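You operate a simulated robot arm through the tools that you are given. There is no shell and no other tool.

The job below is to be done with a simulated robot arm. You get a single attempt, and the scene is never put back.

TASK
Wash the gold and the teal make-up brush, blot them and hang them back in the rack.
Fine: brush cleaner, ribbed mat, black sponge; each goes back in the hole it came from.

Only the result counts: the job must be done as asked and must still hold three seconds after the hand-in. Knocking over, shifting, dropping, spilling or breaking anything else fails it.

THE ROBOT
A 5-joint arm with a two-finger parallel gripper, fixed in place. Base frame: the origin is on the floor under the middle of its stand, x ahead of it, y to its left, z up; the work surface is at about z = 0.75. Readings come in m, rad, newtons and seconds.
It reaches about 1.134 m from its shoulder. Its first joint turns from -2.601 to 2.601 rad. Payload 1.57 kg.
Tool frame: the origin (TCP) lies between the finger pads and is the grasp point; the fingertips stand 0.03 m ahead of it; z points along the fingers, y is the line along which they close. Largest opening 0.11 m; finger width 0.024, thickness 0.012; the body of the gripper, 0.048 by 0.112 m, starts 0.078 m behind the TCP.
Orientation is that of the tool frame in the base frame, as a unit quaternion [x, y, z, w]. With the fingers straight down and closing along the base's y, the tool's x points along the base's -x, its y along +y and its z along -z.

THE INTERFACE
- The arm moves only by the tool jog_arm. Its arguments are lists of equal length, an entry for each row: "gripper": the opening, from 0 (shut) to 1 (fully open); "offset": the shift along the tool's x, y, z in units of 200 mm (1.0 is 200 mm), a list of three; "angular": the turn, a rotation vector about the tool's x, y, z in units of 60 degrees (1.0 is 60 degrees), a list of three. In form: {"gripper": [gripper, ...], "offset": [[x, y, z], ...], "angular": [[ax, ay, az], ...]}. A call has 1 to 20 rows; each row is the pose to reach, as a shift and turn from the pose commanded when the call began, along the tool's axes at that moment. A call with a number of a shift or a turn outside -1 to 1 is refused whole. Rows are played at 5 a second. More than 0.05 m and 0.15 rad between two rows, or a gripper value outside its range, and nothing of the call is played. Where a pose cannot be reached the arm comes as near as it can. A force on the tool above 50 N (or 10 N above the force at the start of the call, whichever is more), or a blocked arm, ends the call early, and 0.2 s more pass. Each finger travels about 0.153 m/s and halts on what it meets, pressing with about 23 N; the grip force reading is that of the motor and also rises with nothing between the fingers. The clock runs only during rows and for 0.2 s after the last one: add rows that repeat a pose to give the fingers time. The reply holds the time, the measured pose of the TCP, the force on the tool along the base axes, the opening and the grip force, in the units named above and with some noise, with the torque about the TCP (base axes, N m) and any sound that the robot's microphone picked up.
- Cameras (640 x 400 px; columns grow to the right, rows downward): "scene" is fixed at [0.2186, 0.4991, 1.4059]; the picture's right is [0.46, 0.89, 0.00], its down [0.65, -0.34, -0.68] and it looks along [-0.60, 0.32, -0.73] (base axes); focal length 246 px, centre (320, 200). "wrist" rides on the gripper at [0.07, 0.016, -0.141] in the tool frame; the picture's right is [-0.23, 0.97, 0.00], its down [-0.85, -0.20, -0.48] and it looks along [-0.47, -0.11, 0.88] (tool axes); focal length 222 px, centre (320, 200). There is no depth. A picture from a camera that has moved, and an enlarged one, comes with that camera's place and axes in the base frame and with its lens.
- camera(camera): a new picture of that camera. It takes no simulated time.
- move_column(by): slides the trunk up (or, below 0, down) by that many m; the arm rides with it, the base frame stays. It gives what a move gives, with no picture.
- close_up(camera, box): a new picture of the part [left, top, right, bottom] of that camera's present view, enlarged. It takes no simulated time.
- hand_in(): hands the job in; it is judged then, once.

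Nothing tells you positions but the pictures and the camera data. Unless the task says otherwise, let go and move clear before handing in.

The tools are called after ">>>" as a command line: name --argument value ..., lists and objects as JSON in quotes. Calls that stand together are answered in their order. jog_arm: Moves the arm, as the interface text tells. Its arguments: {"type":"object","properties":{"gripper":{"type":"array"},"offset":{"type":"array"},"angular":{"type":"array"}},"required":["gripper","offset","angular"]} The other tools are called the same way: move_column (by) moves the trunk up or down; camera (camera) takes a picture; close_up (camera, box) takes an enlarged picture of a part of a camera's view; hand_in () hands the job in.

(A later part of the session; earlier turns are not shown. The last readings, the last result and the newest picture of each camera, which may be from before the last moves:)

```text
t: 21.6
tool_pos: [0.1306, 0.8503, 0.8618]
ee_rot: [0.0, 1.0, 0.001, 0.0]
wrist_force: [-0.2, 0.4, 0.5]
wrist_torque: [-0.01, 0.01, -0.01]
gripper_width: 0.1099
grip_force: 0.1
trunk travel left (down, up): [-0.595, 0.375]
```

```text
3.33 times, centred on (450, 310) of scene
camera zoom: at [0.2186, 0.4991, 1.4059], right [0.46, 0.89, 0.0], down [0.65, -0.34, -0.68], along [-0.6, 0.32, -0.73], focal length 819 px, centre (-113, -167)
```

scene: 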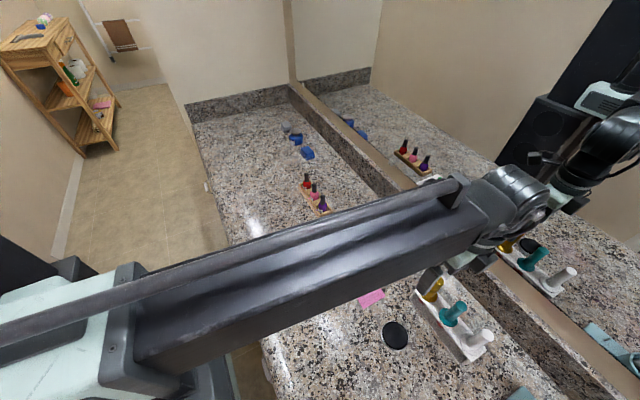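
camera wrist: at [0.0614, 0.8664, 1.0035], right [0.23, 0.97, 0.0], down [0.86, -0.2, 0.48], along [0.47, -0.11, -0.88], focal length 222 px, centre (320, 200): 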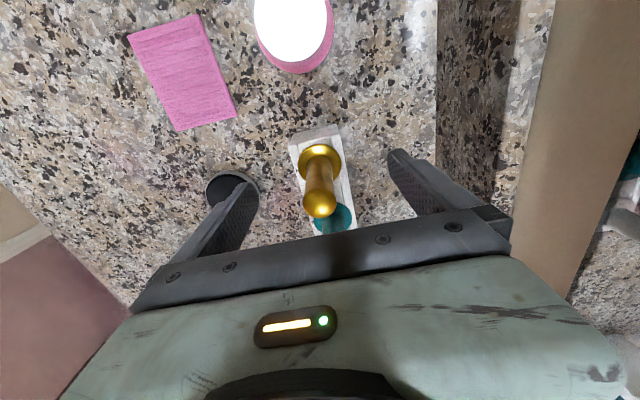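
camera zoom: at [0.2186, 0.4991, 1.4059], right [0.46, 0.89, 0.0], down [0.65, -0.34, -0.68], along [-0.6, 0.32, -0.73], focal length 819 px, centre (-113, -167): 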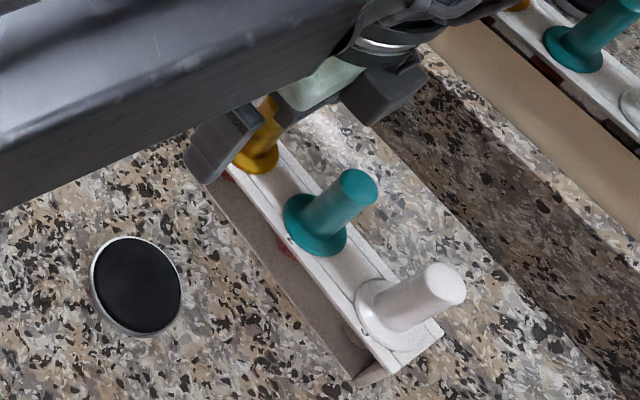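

Fingers straddle the handle. I'll close on it.

>>> jog_arm --gripper '[0.6, 0.35, 0.25, 0.1, 0, 0, 0]' --offset '[[0, 0, 0], [0, 0, 0], [0, 0, 0], [0, 0, 0], [0, 0, 0], [0, 0, 0], [0, 0, 0]]' --angular '[[0, 0, 0], [0, 0, 0], [0, 0, 0], [0, 0, 0], [0, 0, 0], [0, 0, 0], [0, 0, 0]]'

>>> camera --camera "wrist"

```text
t: 23.2
tool_pos: [0.1303, 0.8504, 0.8622]
ee_rot: [0.0, 1.0, 0.001, -0.001]
wrist_force: [0.6, 0.2, 0.2]
wrist_torque: [0.0, 0.0, 0.01]
gripper_width: 0.021
grip_force: 23.3
trunk travel left (down, up): [-0.595, 0.375]
```

```text
taken
camera wrist: at [0.0614, 0.8664, 1.0035], right [0.23, 0.97, 0.0], down [0.86, -0.2, 0.48], along [0.47, -0.11, -0.88], focal length 222 px, centre (320, 200)
```

wrist: 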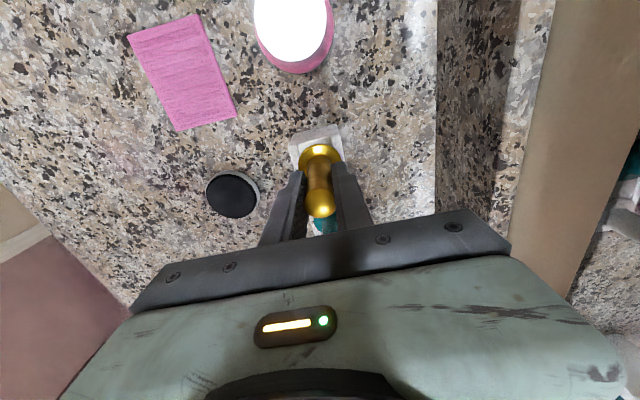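

Gripped at 21 mm. The return pose for the gold hole is TCP (0.1303, 0.8504) with trunk at −0.595. I'll lift straight up.

>>> move_column --by 0.03

>>> close_up --camera "scene" --box '[400, 240, 500, 370]'

>>> camera --camera "wrist"

```text
t: 24.0
tool_pos: [0.1307, 0.8496, 0.8924]
ee_rot: [0.0, 1.0, 0.0, -0.001]
wrist_force: [0.2, -0.6, -0.6]
wrist_torque: [0.02, 0.0, -0.03]
gripper_width: 0.0211
grip_force: 23.2
trunk travel left (down, up): [-0.625, 0.345]
```

```text
3.08 times, centred on (450, 305) of scene
camera zoom: at [0.2186, 0.4991, 1.4059], right [0.46, 0.89, 0.0], down [0.65, -0.34, -0.68], along [-0.6, 0.32, -0.73], focal length 756 px, centre (-80, -123)
```

zoom: 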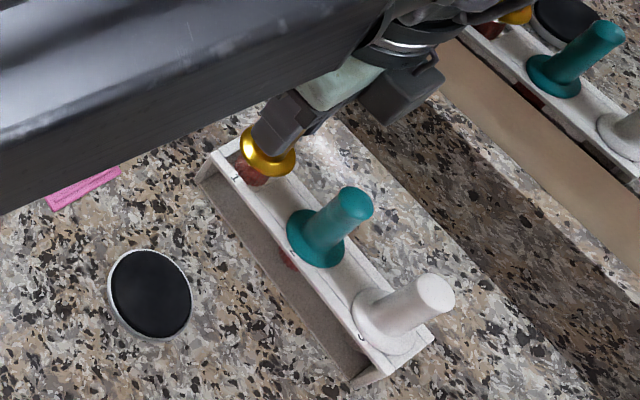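

```text
taken
camera wrist: at [0.0614, 0.8666, 1.0334], right [0.23, 0.97, 0.0], down [0.86, -0.2, 0.48], along [0.47, -0.11, -0.88], focal length 222 px, centre (320, 200)
```

wrist: 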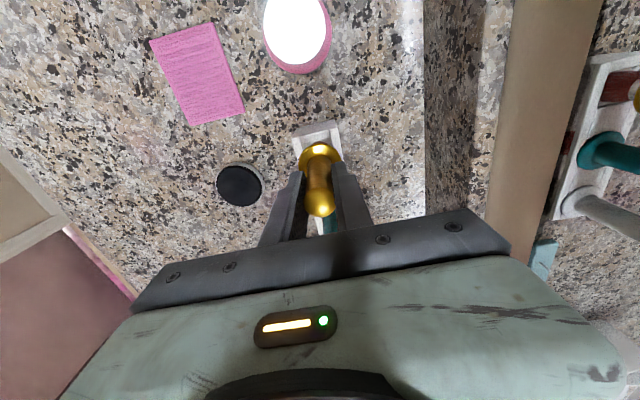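

>>> move_column --by 0.09

>>> camera --camera "scene"

>>> camera --camera "wrist"

>>> close_up --camera "scene" --box '[400, 200, 500, 330]'

```text
t: 25.2
tool_pos: [0.1285, 0.851, 0.9811]
ee_rot: [0.001, 1.0, 0.001, -0.001]
wrist_force: [-0.8, -0.5, 0.1]
wrist_torque: [0.0, 0.07, 0.01]
gripper_width: 0.0212
grip_force: 22.8
trunk travel left (down, up): [-0.715, 0.255]
```

```text
taken
```

scene: 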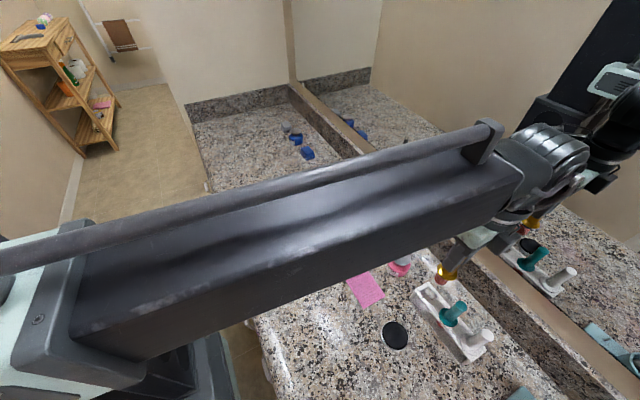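

```text
taken
camera wrist: at [0.0614, 0.8666, 1.1234], right [0.23, 0.97, 0.0], down [0.86, -0.2, 0.48], along [0.47, -0.11, -0.88], focal length 222 px, centre (320, 200)
```

wrist: 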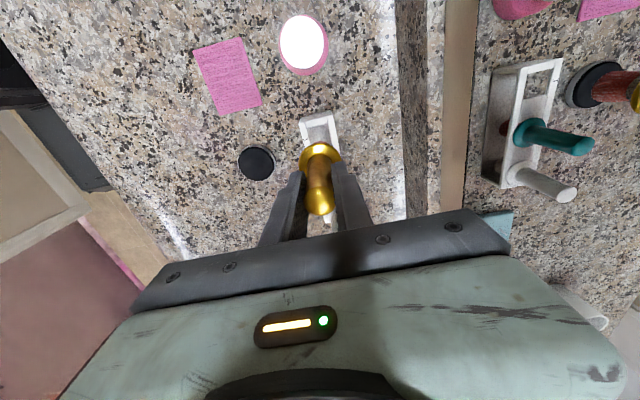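

```text
3.08 times, centred on (450, 265) of scene
camera zoom: at [0.2186, 0.4991, 1.4059], right [0.46, 0.89, 0.0], down [0.65, -0.34, -0.68], along [-0.6, 0.32, -0.73], focal length 756 px, centre (-80, 0)
```

zoom: 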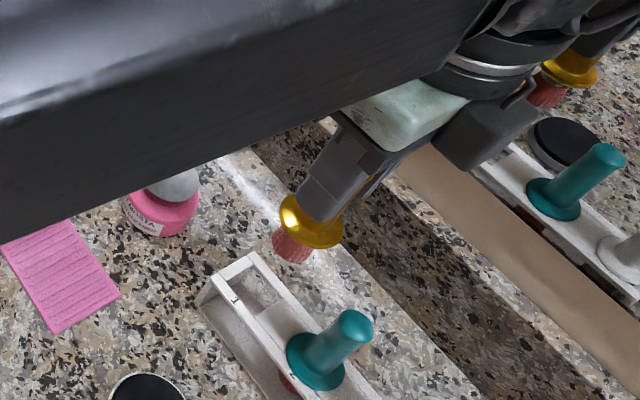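

The gold brush is out, with its red bristles visible under the flange. I'll zoom in to measure the bristle length.

>>> close_up --camera "scene" --box '[430, 250, 470, 290]'

>>> close_up --camera "wrist" --box '[480, 40, 640, 200]'

>>> close_up --camera "wrist" --box '[280, 90, 380, 240]'

```text
10.00 times, centred on (450, 270) of scene
camera zoom: at [0.2186, 0.4991, 1.4059], right [0.46, 0.89, 0.0], down [0.65, -0.34, -0.68], along [-0.6, 0.32, -0.73], focal length 2456 px, centre (-980, -500)
```

zoom: 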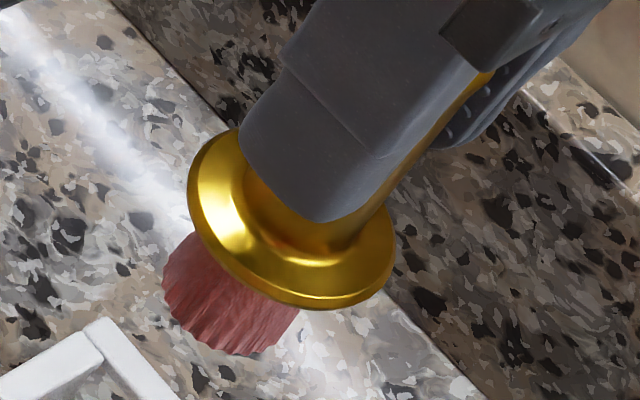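

```text
2.50 times, centred on (560, 120) of wrist
camera zoom: at [0.0614, 0.8666, 1.1234], right [0.23, 0.97, 0.0], down [0.86, -0.2, 0.48], along [0.47, -0.11, -0.88], focal length 555 px, centre (-280, 400)
```

zoom: 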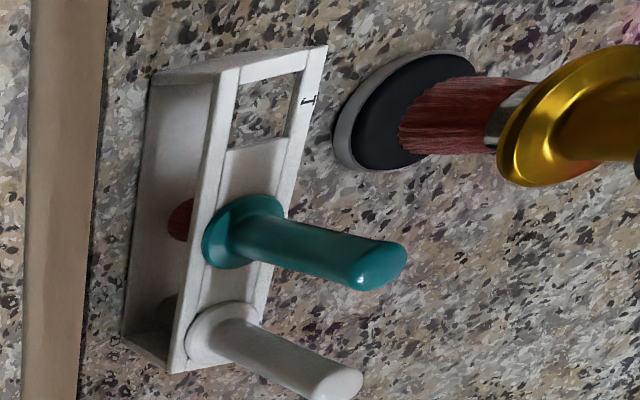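

```text
2.67 times, centred on (330, 165) of wrist
camera zoom: at [0.0614, 0.8666, 1.1234], right [0.23, 0.97, 0.0], down [0.86, -0.2, 0.48], along [0.47, -0.11, -0.88], focal length 592 px, centre (293, 293)
```

zoom: 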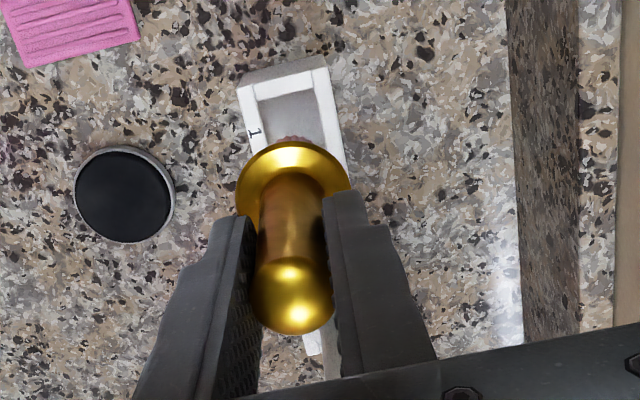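

The bristle tip sits about 0.100 m below the TCP, and the gold hole is marked "1". Next I'll carry the brush over the cleaner dish at about (0.0205, 0.854).

>>> jog_arm --gripper '[0, 0, 0, 0, 0, 0]' --offset '[[0.1, 0.003, 0], [0.2, 0.006, 0], [0.3, 0.009, 0], [0.4, 0.012, 0], [0.5, 0.015, 0], [0.547, 0.0175, 0]]' --angular '[[0, 0, 0], [0, 0, 0], [0, 0, 0], [0, 0, 0], [0, 0, 0], [0, 0, 0]]'

>>> camera --camera "wrist"

>>> camera --camera "scene"

```text
t: 26.6
tool_pos: [0.0213, 0.8538, 0.9829]
ee_rot: [0.001, 1.0, 0.002, -0.001]
wrist_force: [-0.8, 1.1, -1.1]
wrist_torque: [-0.03, 0.01, -0.01]
gripper_width: 0.0208
grip_force: 22.5
trunk travel left (down, up): [-0.715, 0.255]
```

```text
taken
camera wrist: at [-0.048, 0.8697, 1.1235], right [0.23, 0.97, 0.0], down [0.86, -0.2, 0.48], along [0.47, -0.11, -0.88], focal length 222 px, centre (320, 200)
```

wrist: 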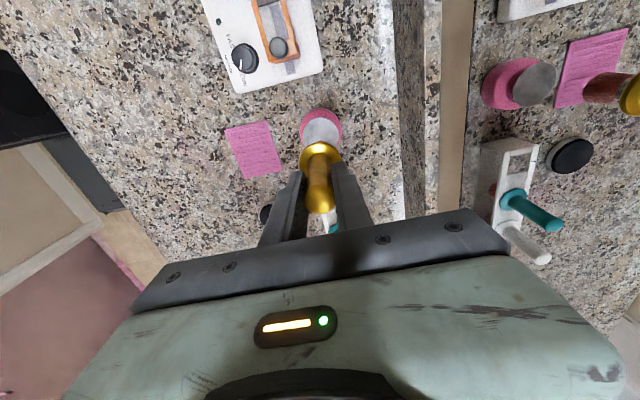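

```text
taken
```

scene: 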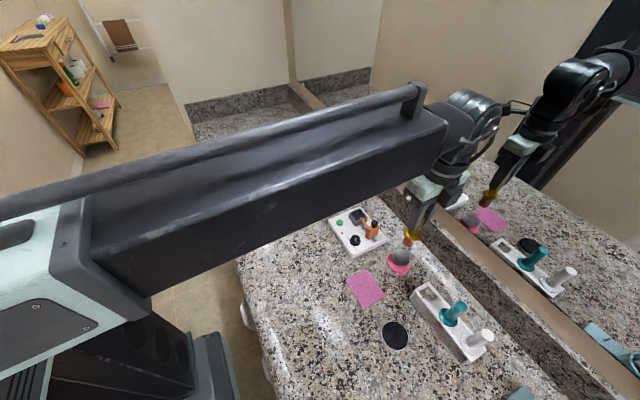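

Over the dish. I'll lower until the bristle tips are just above it.

>>> move_column --by -0.06

>>> close_up --camera "scene" --box '[370, 215, 450, 295]'

>>> close_up --camera "wrist" --box '[280, 60, 380, 240]'

>>> camera --camera "wrist"

```text
t: 27.6
tool_pos: [0.0208, 0.8534, 0.9226]
ee_rot: [0.0, 1.0, 0.001, 0.0]
wrist_force: [-0.2, -1.1, -0.3]
wrist_torque: [0.01, -0.01, 0.05]
gripper_width: 0.0209
grip_force: 22.5
trunk travel left (down, up): [-0.655, 0.315]
```

```text
5.00 times, centred on (410, 255) of scene
camera zoom: at [0.2186, 0.4991, 1.4059], right [0.46, 0.89, 0.0], down [0.65, -0.34, -0.68], along [-0.6, 0.32, -0.73], focal length 1228 px, centre (-130, -75)
```

zoom: 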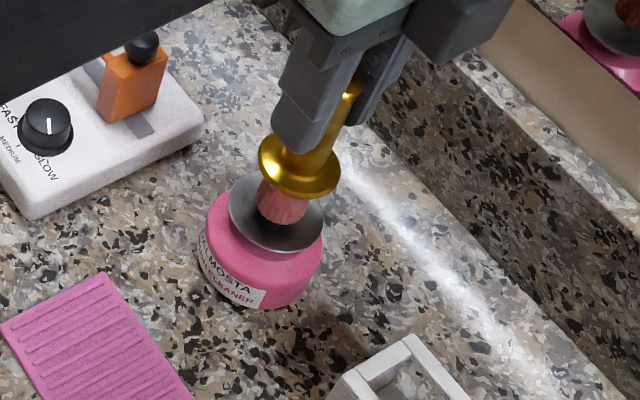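

```text
2.22 times, centred on (330, 150) of wrist
camera zoom: at [-0.0476, 0.8695, 1.0635], right [0.23, 0.97, 0.0], down [0.86, -0.2, 0.48], along [0.47, -0.11, -0.88], focal length 494 px, centre (298, 311)
```

zoom: 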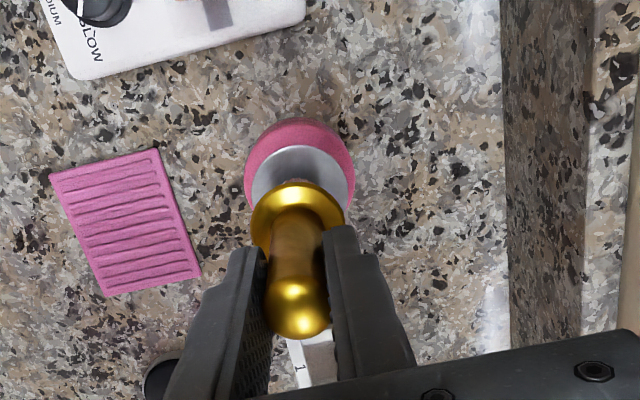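

```text
taken
camera wrist: at [-0.0476, 0.8695, 1.0635], right [0.23, 0.97, 0.0], down [0.86, -0.2, 0.48], along [0.47, -0.11, -0.88], focal length 222 px, centre (320, 200)
```

wrist: 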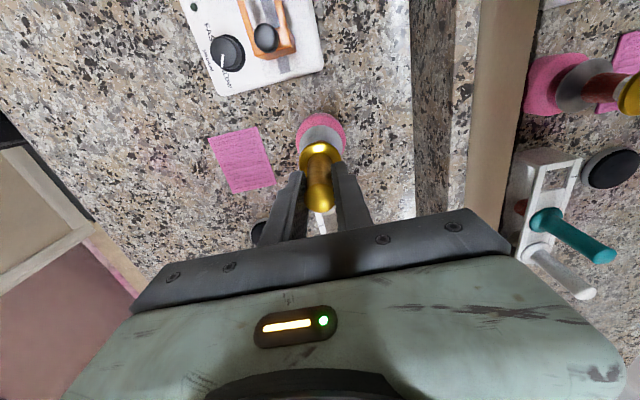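

The tip is centred over the dish. I'll press down in small steps, reading force and sound.

>>> move_column --by -0.012

>>> move_column --by -0.005

>>> close_up --camera "scene" --box '[370, 215, 450, 295]'

```text
t: 28.2
tool_pos: [0.0213, 0.8537, 0.9104]
ee_rot: [0.0, 1.0, 0.001, 0.0]
wrist_force: [-0.2, 0.3, 1.2]
wrist_torque: [0.09, 0.01, 0.01]
gripper_width: 0.0212
grip_force: 23.3
trunk travel left (down, up): [-0.643, 0.327]
```

```text
t: 28.8
tool_pos: [0.0224, 0.8535, 0.9064]
ee_rot: [0.0, 1.0, 0.001, 0.0]
wrist_force: [0.6, 2.4, 6.6]
wrist_torque: [0.25, -0.03, -0.02]
gripper_width: 0.0209
grip_force: 22.6
trunk travel left (down, up): [-0.638, 0.332]
```

```text
5.00 times, centred on (410, 255) of scene
camera zoom: at [0.2186, 0.4991, 1.4059], right [0.46, 0.89, 0.0], down [0.65, -0.34, -0.68], along [-0.6, 0.32, -0.73], focal length 1228 px, centre (-130, -75)
```

zoom: 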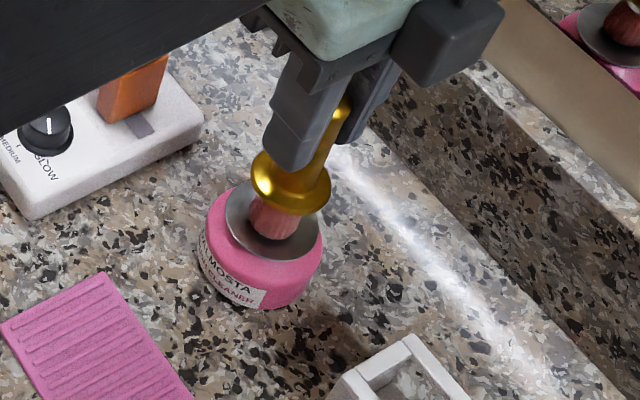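

Contact at TCP z about 0.911, with 6.6 N now, and the dish appears to be sinking, so it is a pump. I'll press a little further.

>>> move_column --by -0.004

>>> close_up --camera "scene" --box '[370, 215, 450, 295]'

```text
t: 29.3
tool_pos: [0.02, 0.8523, 0.9014]
ee_rot: [0.0, 1.0, 0.002, 0.0]
wrist_force: [0.0, 4.0, 17.6]
wrist_torque: [0.48, -0.01, 0.01]
gripper_width: 0.021
grip_force: 23.2
trunk travel left (down, up): [-0.634, 0.336]
```

```text
5.00 times, centred on (410, 255) of scene
camera zoom: at [0.2186, 0.4991, 1.4059], right [0.46, 0.89, 0.0], down [0.65, -0.34, -0.68], along [-0.6, 0.32, -0.73], focal length 1228 px, centre (-130, -75)
```

zoom: 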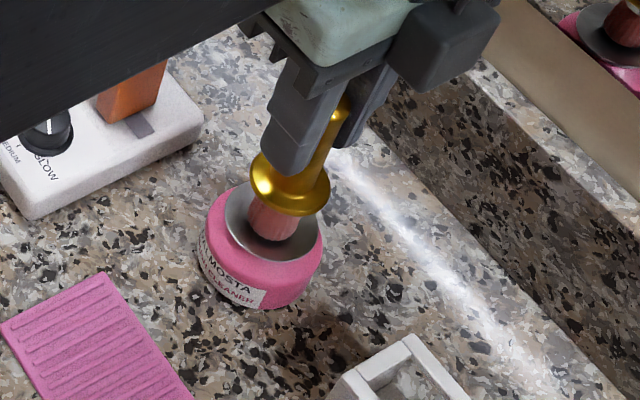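

Force jumped to 17.6 N, so the dish has probably bottomed out. I'll lift off and inspect the dish and bristles.

>>> move_column --by 0.06

>>> close_up --camera "scene" --box '[370, 215, 450, 295]'

>>> camera --camera "wrist"

>>> close_up --camera "wrist" --box '[500, 30, 640, 190]'

```text
t: 30.3
tool_pos: [0.0212, 0.8539, 0.9601]
ee_rot: [0.0, 1.0, 0.001, 0.0]
wrist_force: [0.8, 0.0, -0.7]
wrist_torque: [-0.05, -0.02, 0.03]
gripper_width: 0.0211
grip_force: 22.9
trunk travel left (down, up): [-0.694, 0.276]
```

```text
5.00 times, centred on (410, 255) of scene
camera zoom: at [0.2186, 0.4991, 1.4059], right [0.46, 0.89, 0.0], down [0.65, -0.34, -0.68], along [-0.6, 0.32, -0.73], focal length 1228 px, centre (-130, -75)
```

zoom: 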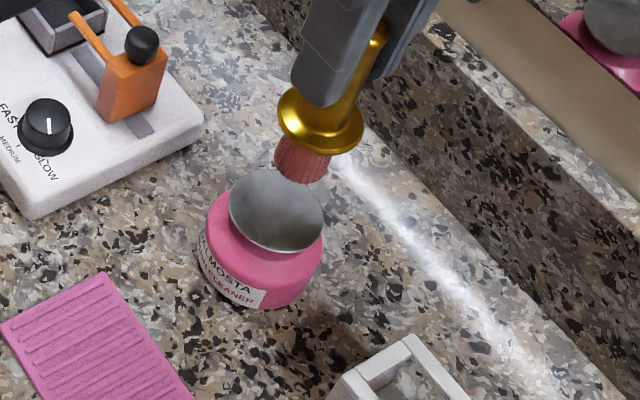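

```text
taken
camera wrist: at [-0.0477, 0.8697, 1.1024], right [0.23, 0.97, 0.0], down [0.86, -0.2, 0.48], along [0.47, -0.11, -0.88], focal length 222 px, centre (320, 200)
```

wrist: 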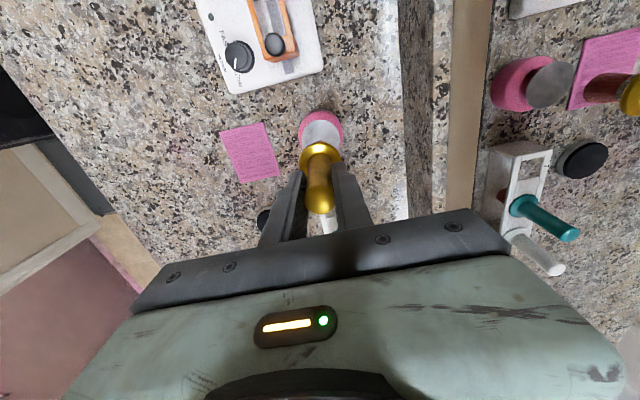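

```text
2.50 times, centred on (570, 110) of wrist
camera zoom: at [-0.0477, 0.8697, 1.1024], right [0.23, 0.97, 0.0], down [0.86, -0.2, 0.48], along [0.47, -0.11, -0.88], focal length 555 px, centre (-305, 425)
```

zoom: 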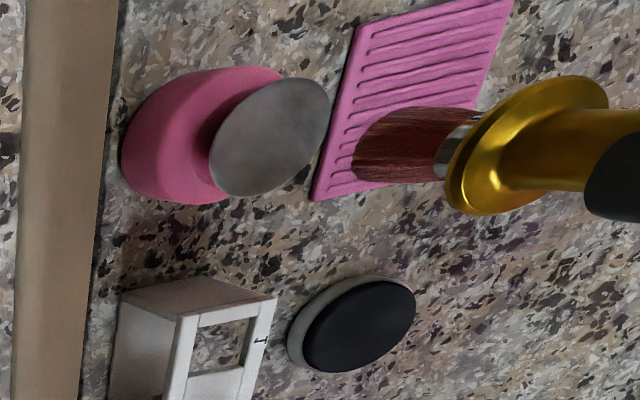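

>>> close_up --camera "scene" --box '[390, 225, 430, 270]'

>>> close_up --camera "wrist" --box '[575, 60, 640, 125]'

>>> close_up --camera "wrist" --box '[290, 90, 350, 160]'

```text
8.89 times, centred on (410, 248) of scene
camera zoom: at [0.2186, 0.4991, 1.4059], right [0.46, 0.89, 0.0], down [0.65, -0.34, -0.68], along [-0.6, 0.32, -0.73], focal length 2184 px, centre (-480, -222)
```

zoom: 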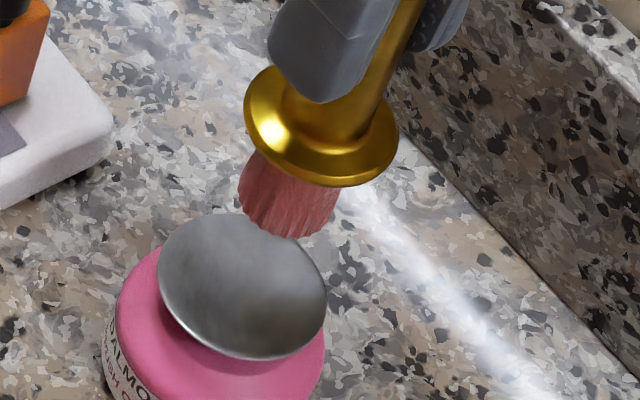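

```text
6.15 times, centred on (608, 92) of wrist
camera zoom: at [-0.0477, 0.8697, 1.1024], right [0.23, 0.97, 0.0], down [0.86, -0.2, 0.48], along [0.47, -0.11, -0.88], focal length 1367 px, centre (-1449, 862)
```

zoom: 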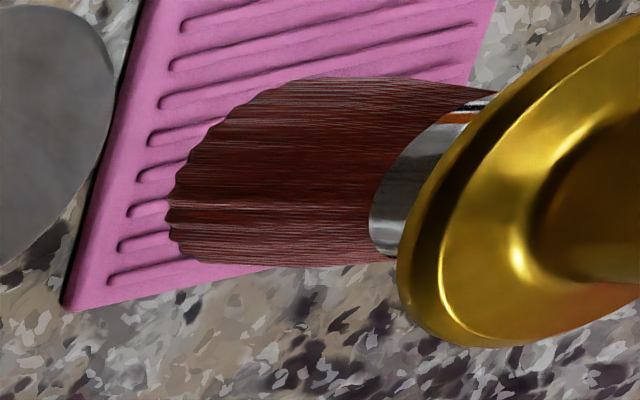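

```text
5.71 times, centred on (320, 125) of wrist
camera zoom: at [-0.0477, 0.8697, 1.1024], right [0.23, 0.97, 0.0], down [0.86, -0.2, 0.48], along [0.47, -0.11, -0.88], focal length 1269 px, centre (320, 629)
```

zoom: 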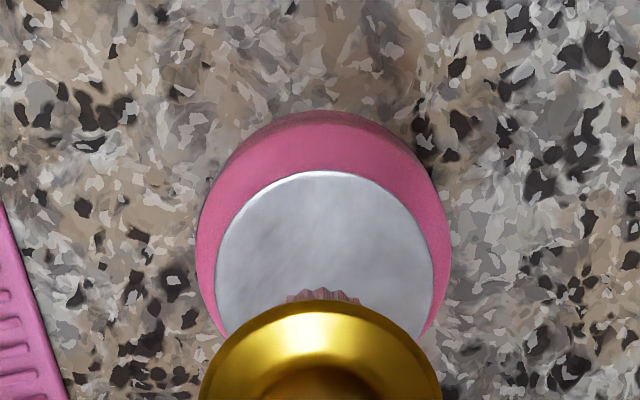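

The dish sprang back and the jar hasn't moved, but I can't tell whether the bristles are wet. I'll return to the exact pose of the earlier "before" picture to compare bristle colour under the same light.

>>> move_column --by 0.021

>>> jog_arm --gripper '[0, 0, 0, 0, 0, 0]' --offset '[[-0.1, -0.003, 0], [-0.2, -0.006, 0], [-0.3, -0.009, 0], [-0.4, -0.012, 0], [-0.5, -0.015, 0], [-0.547, -0.0175, 0]]' --angular '[[0, 0, 0], [0, 0, 0], [0, 0, 0], [0, 0, 0], [0, 0, 0], [0, 0, 0]]'

>>> close_up --camera "wrist" --box '[480, 40, 640, 200]'

>>> close_up --camera "scene" --box '[430, 250, 470, 290]'

```text
t: 31.0
tool_pos: [0.0207, 0.8537, 0.9824]
ee_rot: [0.0, 1.0, 0.001, 0.001]
wrist_force: [0.4, 0.0, -0.5]
wrist_torque: [-0.01, -0.01, -0.01]
gripper_width: 0.021
grip_force: 23.0
trunk travel left (down, up): [-0.715, 0.255]
```

```text
t: 32.4
tool_pos: [0.1306, 0.8493, 0.9825]
ee_rot: [0.0, 1.0, 0.001, -0.001]
wrist_force: [-0.3, -0.3, 0.3]
wrist_torque: [-0.03, 0.01, -0.06]
gripper_width: 0.021
grip_force: 23.2
trunk travel left (down, up): [-0.715, 0.255]
```

```text
2.50 times, centred on (560, 120) of wrist
camera zoom: at [0.0626, 0.8658, 1.1235], right [0.23, 0.97, 0.0], down [0.86, -0.2, 0.48], along [0.47, -0.11, -0.88], focal length 555 px, centre (-280, 400)
```

zoom: 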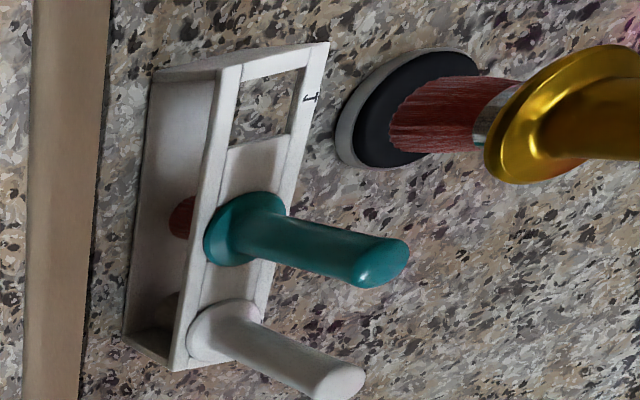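

```text
10.00 times, centred on (450, 270) of scene
camera zoom: at [0.2186, 0.4991, 1.4059], right [0.46, 0.89, 0.0], down [0.65, -0.34, -0.68], along [-0.6, 0.32, -0.73], focal length 2456 px, centre (-980, -500)
```

zoom: 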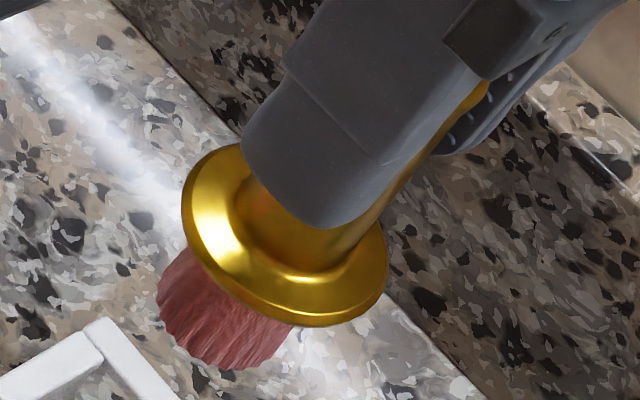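

The colour looks about the same, so it probably isn't visibly wet yet, and the brush may have tilted slightly in the grip. I'll check the grip in the wrist view.

>>> close_up --camera "wrist" --box '[280, 90, 380, 240]'

>>> close_up --camera "wrist" --box '[570, 50, 640, 110]'

>>> close_up --camera "scene" --box '[500, 190, 560, 260]'

```text
2.67 times, centred on (330, 165) of wrist
camera zoom: at [0.0626, 0.8658, 1.1235], right [0.23, 0.97, 0.0], down [0.86, -0.2, 0.48], along [0.47, -0.11, -0.88], focal length 592 px, centre (293, 293)
```

zoom: 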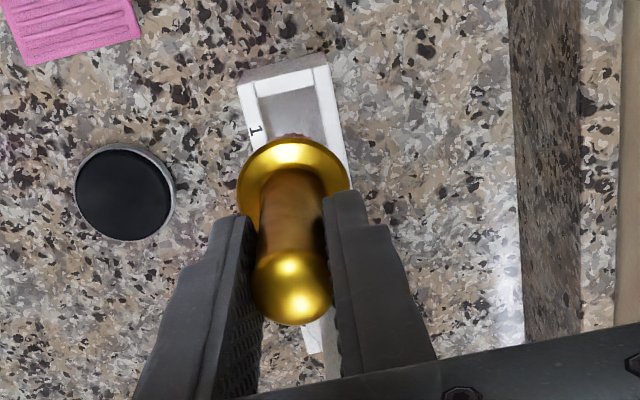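

```text
6.67 times, centred on (605, 80) of wrist
camera zoom: at [0.0626, 0.8658, 1.1235], right [0.23, 0.97, 0.0], down [0.86, -0.2, 0.48], along [0.47, -0.11, -0.88], focal length 1481 px, centre (-1580, 1000)
```

zoom: 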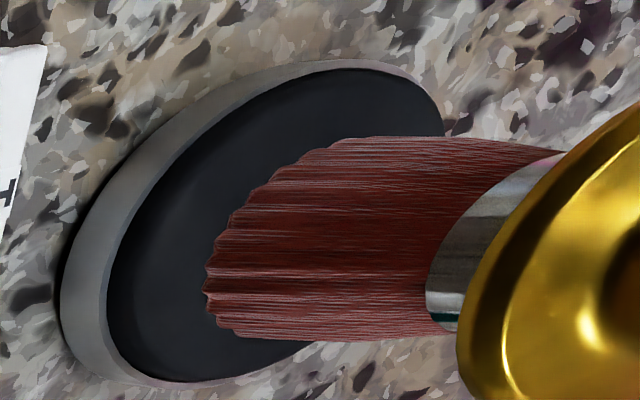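

```text
5.71 times, centred on (530, 225) of scene
camera zoom: at [0.2186, 0.4991, 1.4059], right [0.46, 0.89, 0.0], down [0.65, -0.34, -0.68], along [-0.6, 0.32, -0.73], focal length 1404 px, centre (-880, 57)
```

zoom: 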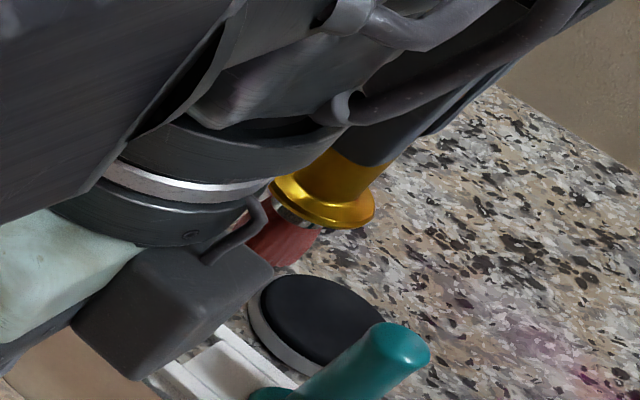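

>>> close_up --camera "scene" --box '[375, 235, 425, 285]'

>>> camera --camera "wrist"

>>> close_up --camera "wrist" --box '[275, 5, 335, 85]'

```text
8.00 times, centred on (400, 260) of scene
camera zoom: at [0.2186, 0.4991, 1.4059], right [0.46, 0.89, 0.0], down [0.65, -0.34, -0.68], along [-0.6, 0.32, -0.73], focal length 1965 px, centre (-320, -280)
```

zoom: 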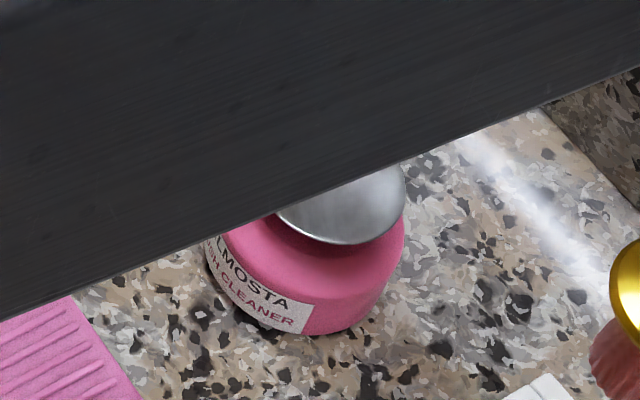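

```text
taken
camera wrist: at [0.0626, 0.8658, 1.1235], right [0.23, 0.97, 0.0], down [0.86, -0.2, 0.48], along [0.47, -0.11, -0.88], focal length 222 px, centre (320, 200)
```

wrist: 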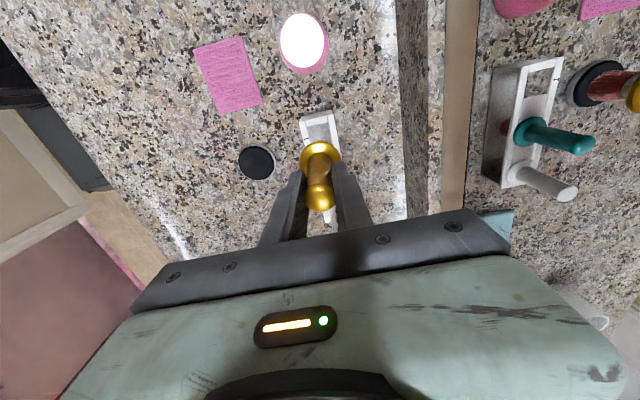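

```text
5.00 times, centred on (305, 45) of wrist
camera zoom: at [0.0626, 0.8658, 1.1235], right [0.23, 0.97, 0.0], down [0.86, -0.2, 0.48], along [0.47, -0.11, -0.88], focal length 1111 px, centre (395, 975)
```

zoom: 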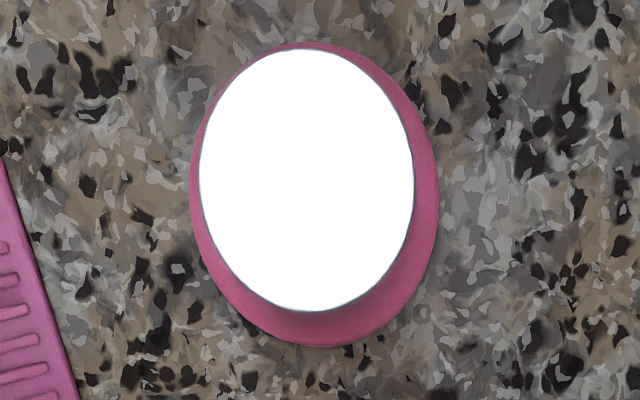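

The jar and rack are undisturbed and no liquid is visible. I'll press again, taking the dish to full stroke and holding briefly.

>>> jog_arm --gripper '[0, 0, 0, 0, 0, 0]' --offset '[[0.1, 0.003, 0], [0.2, 0.006, 0], [0.3, 0.009, 0], [0.4, 0.012, 0], [0.5, 0.015, 0], [0.547, 0.0175, 0]]' --angular '[[0, 0, 0], [0, 0, 0], [0, 0, 0], [0, 0, 0], [0, 0, 0], [0, 0, 0]]'

>>> move_column --by -0.065

>>> close_up --camera "scene" --box '[385, 225, 435, 285]'

>>> move_column --by -0.006

>>> close_up --camera "scene" --box '[385, 225, 435, 285]'

>>> move_column --by -0.006

>>> close_up --camera "scene" --box '[385, 225, 435, 285]'

```text
t: 33.8
tool_pos: [0.0208, 0.8545, 0.9817]
ee_rot: [0.001, 1.0, 0.0, -0.001]
wrist_force: [-0.6, -0.1, -0.2]
wrist_torque: [0.01, 0.0, -0.01]
gripper_width: 0.0209
grip_force: 23.1
trunk travel left (down, up): [-0.715, 0.255]
```

```text
t: 34.8
tool_pos: [0.0214, 0.8545, 0.9166]
ee_rot: [0.0, 1.0, 0.0, 0.0]
wrist_force: [0.1, -1.1, 0.0]
wrist_torque: [-0.04, -0.01, 0.0]
gripper_width: 0.021
grip_force: 23.6
trunk travel left (down, up): [-0.65, 0.32]
```

```text
6.67 times, centred on (410, 255) of scene
camera zoom: at [0.2186, 0.4991, 1.4059], right [0.46, 0.89, 0.0], down [0.65, -0.34, -0.68], along [-0.6, 0.32, -0.73], focal length 1638 px, centre (-280, -167)
```

zoom: 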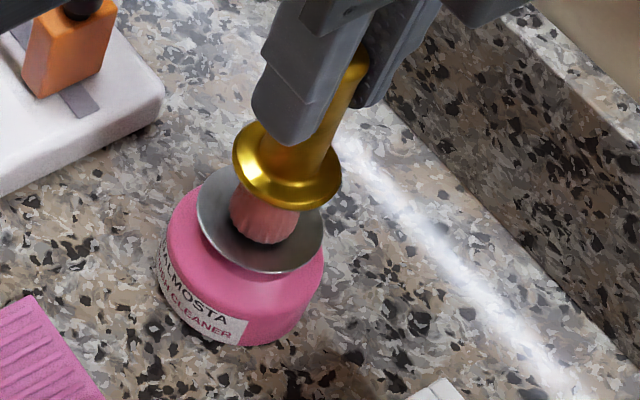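

```text
t: 35.4
tool_pos: [0.0219, 0.8545, 0.9106]
ee_rot: [0.001, 1.0, 0.0, 0.0]
wrist_force: [-0.5, 0.1, 1.2]
wrist_torque: [0.19, -0.03, 0.01]
gripper_width: 0.0208
grip_force: 22.9
trunk travel left (down, up): [-0.644, 0.326]
```

```text
6.67 times, centred on (410, 255) of scene
camera zoom: at [0.2186, 0.4991, 1.4059], right [0.46, 0.89, 0.0], down [0.65, -0.34, -0.68], along [-0.6, 0.32, -0.73], focal length 1638 px, centre (-280, -167)
```

zoom: 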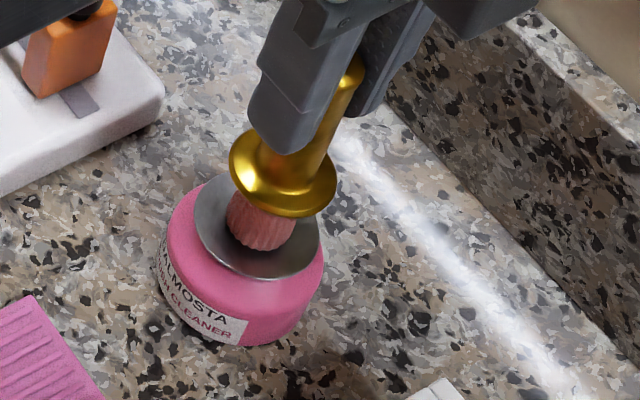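

```text
t: 35.9
tool_pos: [0.0226, 0.8534, 0.9051]
ee_rot: [0.0, 1.0, 0.001, 0.0]
wrist_force: [-0.5, 4.0, 17.2]
wrist_torque: [0.4, 0.03, -0.03]
gripper_width: 0.0211
grip_force: 23.0
trunk travel left (down, up): [-0.638, 0.332]
```

```text
6.67 times, centred on (410, 255) of scene
camera zoom: at [0.2186, 0.4991, 1.4059], right [0.46, 0.89, 0.0], down [0.65, -0.34, -0.68], along [-0.6, 0.32, -0.73], focal length 1638 px, centre (-280, -167)
```

zoom: 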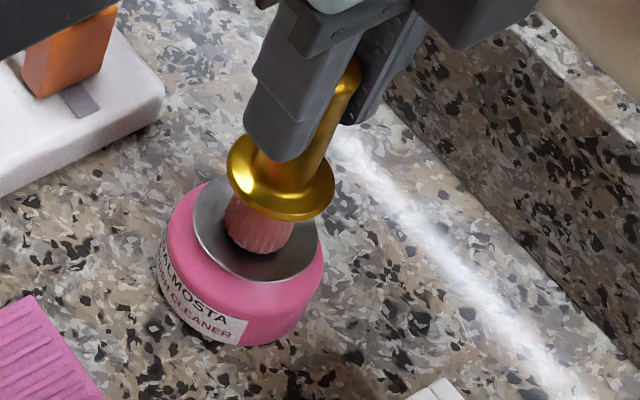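

The dish bottoms out at about 17 N, so that was a full pump stroke. Next I'll lift, look at the bristles, then go to the ribbed mat.

>>> move_column --by 0.077

>>> close_up --camera "scene" --box '[385, 205, 435, 285]'

>>> close_up --camera "wrist" --box '[570, 50, 640, 110]'

```text
t: 37.0
tool_pos: [0.0218, 0.853, 0.9824]
ee_rot: [0.0, 1.0, 0.001, 0.0]
wrist_force: [0.2, -0.1, -0.2]
wrist_torque: [-0.01, 0.02, 0.02]
gripper_width: 0.0208
grip_force: 22.6
trunk travel left (down, up): [-0.715, 0.255]
```

```text
5.00 times, centred on (410, 245) of scene
camera zoom: at [0.2186, 0.4991, 1.4059], right [0.46, 0.89, 0.0], down [0.65, -0.34, -0.68], along [-0.6, 0.32, -0.73], focal length 1228 px, centre (-130, -25)
```

zoom: 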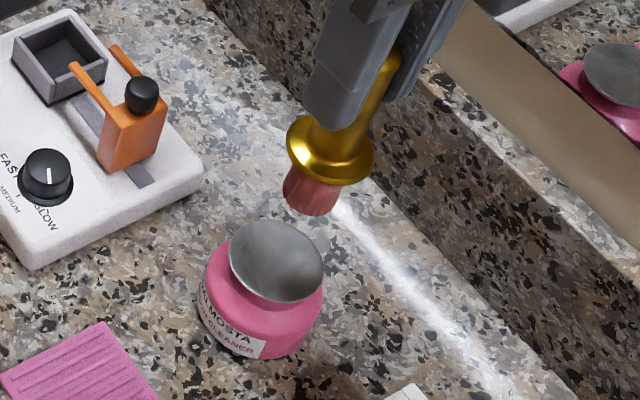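

```text
6.67 times, centred on (605, 80) of wrist
camera zoom: at [-0.0477, 0.8699, 1.1234], right [0.23, 0.97, 0.0], down [0.86, -0.2, 0.48], along [0.47, -0.11, -0.88], focal length 1481 px, centre (-1580, 1000)
```

zoom: 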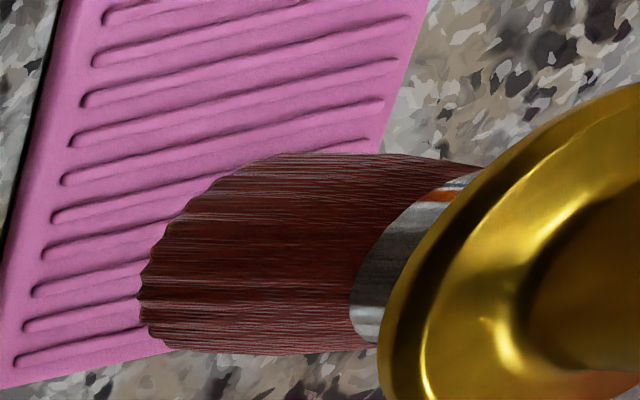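

Now over to the mat centre at travel height.

>>> jog_arm --gripper '[0, 0, 0, 0, 0, 0]' --offset '[[-0.01, -0.1, 0], [-0.02, -0.2, 0], [-0.03, -0.3, 0], [-0.04, -0.4, 0], [-0.05, -0.5, 0], [-0.055, -0.578, 0]]' --angular '[[0, 0, 0], [0, 0, 0], [0, 0, 0], [0, 0, 0], [0, 0, 0], [0, 0, 0]]'

>>> move_column --by -0.1

>>> camera --camera "wrist"

>>> close_up --camera "scene" --box '[330, 250, 410, 320]'

```text
t: 38.4
tool_pos: [0.0313, 0.7379, 0.9824]
ee_rot: [-0.001, 1.0, 0.001, -0.001]
wrist_force: [-0.5, 0.8, -1.1]
wrist_torque: [0.02, -0.02, 0.0]
gripper_width: 0.0211
grip_force: 23.1
trunk travel left (down, up): [-0.715, 0.255]
```

```text
t: 39.8
tool_pos: [0.0314, 0.7378, 0.8818]
ee_rot: [0.0, 1.0, 0.001, -0.001]
wrist_force: [-0.2, 0.6, 0.6]
wrist_torque: [-0.01, 0.01, 0.02]
gripper_width: 0.021
grip_force: 23.4
trunk travel left (down, up): [-0.615, 0.355]
```

```text
taken
camera wrist: at [-0.0365, 0.7538, 1.0235], right [0.23, 0.97, 0.0], down [0.86, -0.2, 0.48], along [0.47, -0.11, -0.88], focal length 222 px, centre (320, 200)
```

wrist: 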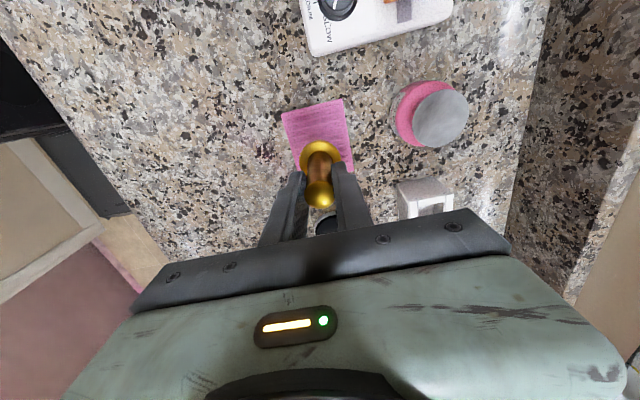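

```text
5.71 times, centred on (370, 285) of scene
camera zoom: at [0.2186, 0.4991, 1.4059], right [0.46, 0.89, 0.0], down [0.65, -0.34, -0.68], along [-0.6, 0.32, -0.73], focal length 1404 px, centre (34, -286)
```

zoom: 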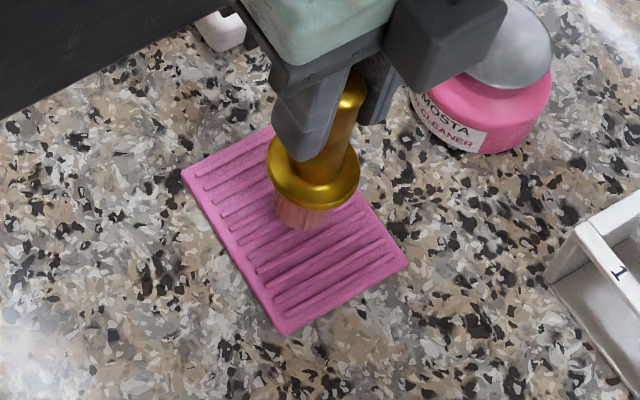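

>>> move_column --by -0.013

>>> move_column --by -0.005

>>> close_up --camera "scene" --box '[330, 250, 410, 320]'

```text
t: 40.4
tool_pos: [0.0326, 0.7375, 0.8696]
ee_rot: [0.0, 1.0, 0.001, 0.0]
wrist_force: [0.8, 1.0, 6.5]
wrist_torque: [0.08, 0.0, -0.01]
gripper_width: 0.0211
grip_force: 22.5
trunk travel left (down, up): [-0.602, 0.368]
```

```text
t: 40.9
tool_pos: [0.031, 0.7365, 0.8644]
ee_rot: [0.0, 1.0, 0.001, 0.0]
wrist_force: [0.7, 2.1, 13.6]
wrist_torque: [0.18, 0.0, -0.02]
gripper_width: 0.021
grip_force: 23.3
trunk travel left (down, up): [-0.597, 0.373]
```

```text
5.71 times, centred on (370, 285) of scene
camera zoom: at [0.2186, 0.4991, 1.4059], right [0.46, 0.89, 0.0], down [0.65, -0.34, -0.68], along [-0.6, 0.32, -0.73], focal length 1404 px, centre (34, -286)
```

zoom: 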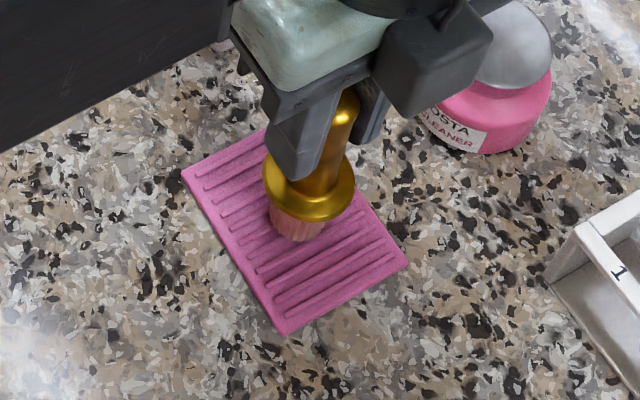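

Contact started at about 0.874. The bristles are springy at roughly 1.4 N/mm. I'll ease back to about 5 N so as not to drag the mat, then try a first gentle set of strokes across the ribs.

>>> move_column --by 0.006

>>> jog_arm --gripper '[0, 0, 0, 0, 0, 0, 0, 0]' --offset '[[-0.05, 0, 0], [-0.1, 0, 0], [-0.05, 0, 0], [0, 0, 0], [0.05, 0, 0], [0.1, 0, 0], [0.05, 0, 0], [0, 0, 0]]' --angular '[[0, 0, 0], [0, 0, 0], [0, 0, 0], [0, 0, 0], [0, 0, 0], [0, 0, 0], [0, 0, 0], [0, 0, 0]]'

>>> close_up --camera "scene" --box '[330, 250, 410, 320]'

```text
t: 41.5
tool_pos: [0.0326, 0.7377, 0.8699]
ee_rot: [0.0, 1.0, 0.0, -0.001]
wrist_force: [-0.2, -0.2, -0.4]
wrist_torque: [0.01, -0.01, -0.01]
gripper_width: 0.0209
grip_force: 23.1
trunk travel left (down, up): [-0.603, 0.367]
```

```text
t: 43.3
tool_pos: [0.0331, 0.7372, 0.8698]
ee_rot: [0.0, 1.0, 0.001, 0.0]
wrist_force: [-0.2, 0.3, 0.3]
wrist_torque: [0.02, 0.0, 0.01]
gripper_width: 0.0208
grip_force: 23.1
trunk travel left (down, up): [-0.603, 0.367]
```

```text
5.71 times, centred on (370, 285) of scene
camera zoom: at [0.2186, 0.4991, 1.4059], right [0.46, 0.89, 0.0], down [0.65, -0.34, -0.68], along [-0.6, 0.32, -0.73], focal length 1404 px, centre (34, -286)
```

zoom: 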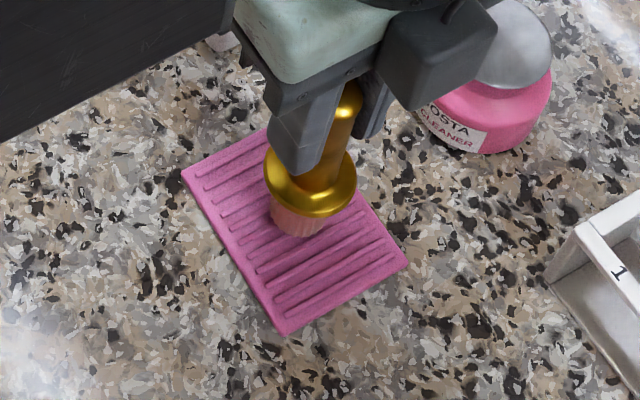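

Force fell to zero, so the brush slid a few mm up in the grip under the harder press. I'll come down just 3 mm and stroke lightly.

>>> move_column --by -0.004

>>> jog_arm --gripper '[0, 0, 0, 0, 0, 0, 0, 0]' --offset '[[-0.05, 0, 0], [-0.1, 0, 0], [-0.05, 0, 0], [0, 0, 0], [0.05, 0, 0], [0.1, 0, 0], [0.05, 0, 0], [0, 0, 0]]' --angular '[[0, 0, 0], [0, 0, 0], [0, 0, 0], [0, 0, 0], [0, 0, 0], [0, 0, 0], [0, 0, 0], [0, 0, 0]]'

>>> close_up --camera "scene" --box '[330, 250, 410, 320]'

```text
t: 43.8
tool_pos: [0.0322, 0.737, 0.8654]
ee_rot: [0.0, 1.0, 0.001, 0.0]
wrist_force: [0.4, 0.7, -0.6]
wrist_torque: [0.02, 0.01, -0.02]
gripper_width: 0.0212
grip_force: 23.4
trunk travel left (down, up): [-0.599, 0.371]
```

```text
t: 45.6
tool_pos: [0.0309, 0.7376, 0.8654]
ee_rot: [0.0, 1.0, 0.001, 0.0]
wrist_force: [0.6, -0.6, -0.5]
wrist_torque: [0.03, -0.01, 0.02]
gripper_width: 0.021
grip_force: 23.4
trunk travel left (down, up): [-0.599, 0.371]
```

```text
5.71 times, centred on (370, 285) of scene
camera zoom: at [0.2186, 0.4991, 1.4059], right [0.46, 0.89, 0.0], down [0.65, -0.34, -0.68], along [-0.6, 0.32, -0.73], focal length 1404 px, centre (34, -286)
```

zoom: 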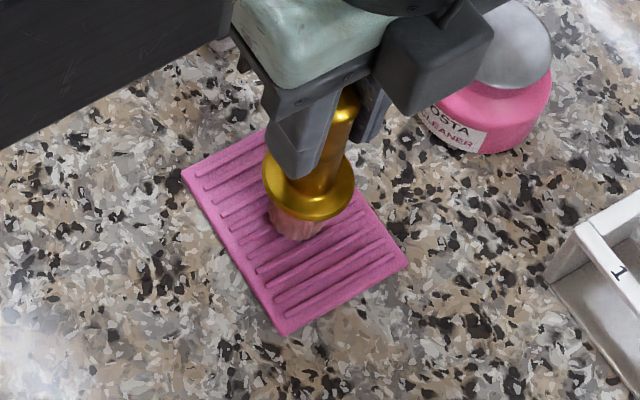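

>>> close_up --camera "scene" --box '[355, 280, 385, 305]'

>>> camera --camera "wrist"

```text
16.00 times, centred on (370, 292) of scene
camera zoom: at [0.2186, 0.4991, 1.4059], right [0.46, 0.89, 0.0], down [0.65, -0.34, -0.68], along [-0.6, 0.32, -0.73], focal length 3930 px, centre (-480, -1280)
```

zoom: 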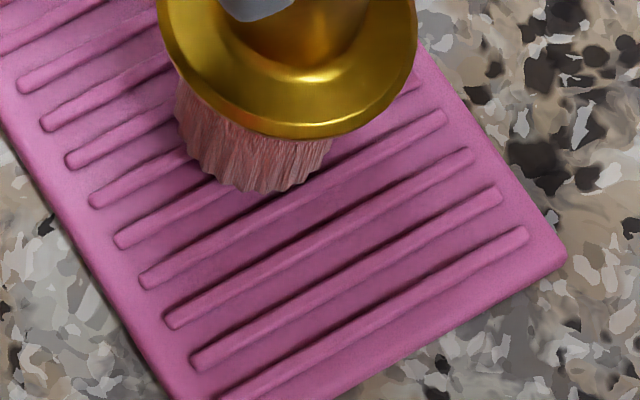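

```text
taken
camera wrist: at [-0.0366, 0.7532, 1.0075], right [0.23, 0.97, 0.0], down [0.86, -0.2, 0.48], along [0.47, -0.11, -0.88], focal length 222 px, centre (320, 200)
```

wrist: 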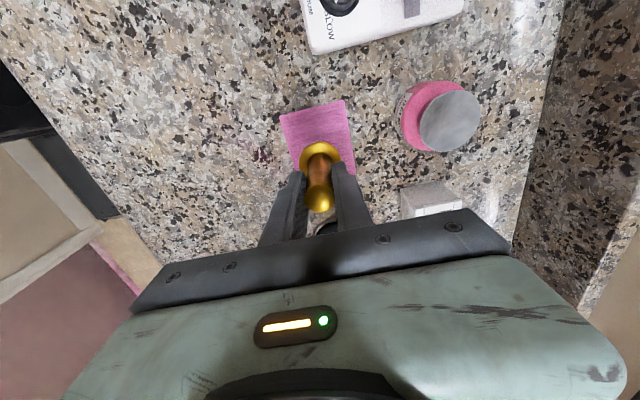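

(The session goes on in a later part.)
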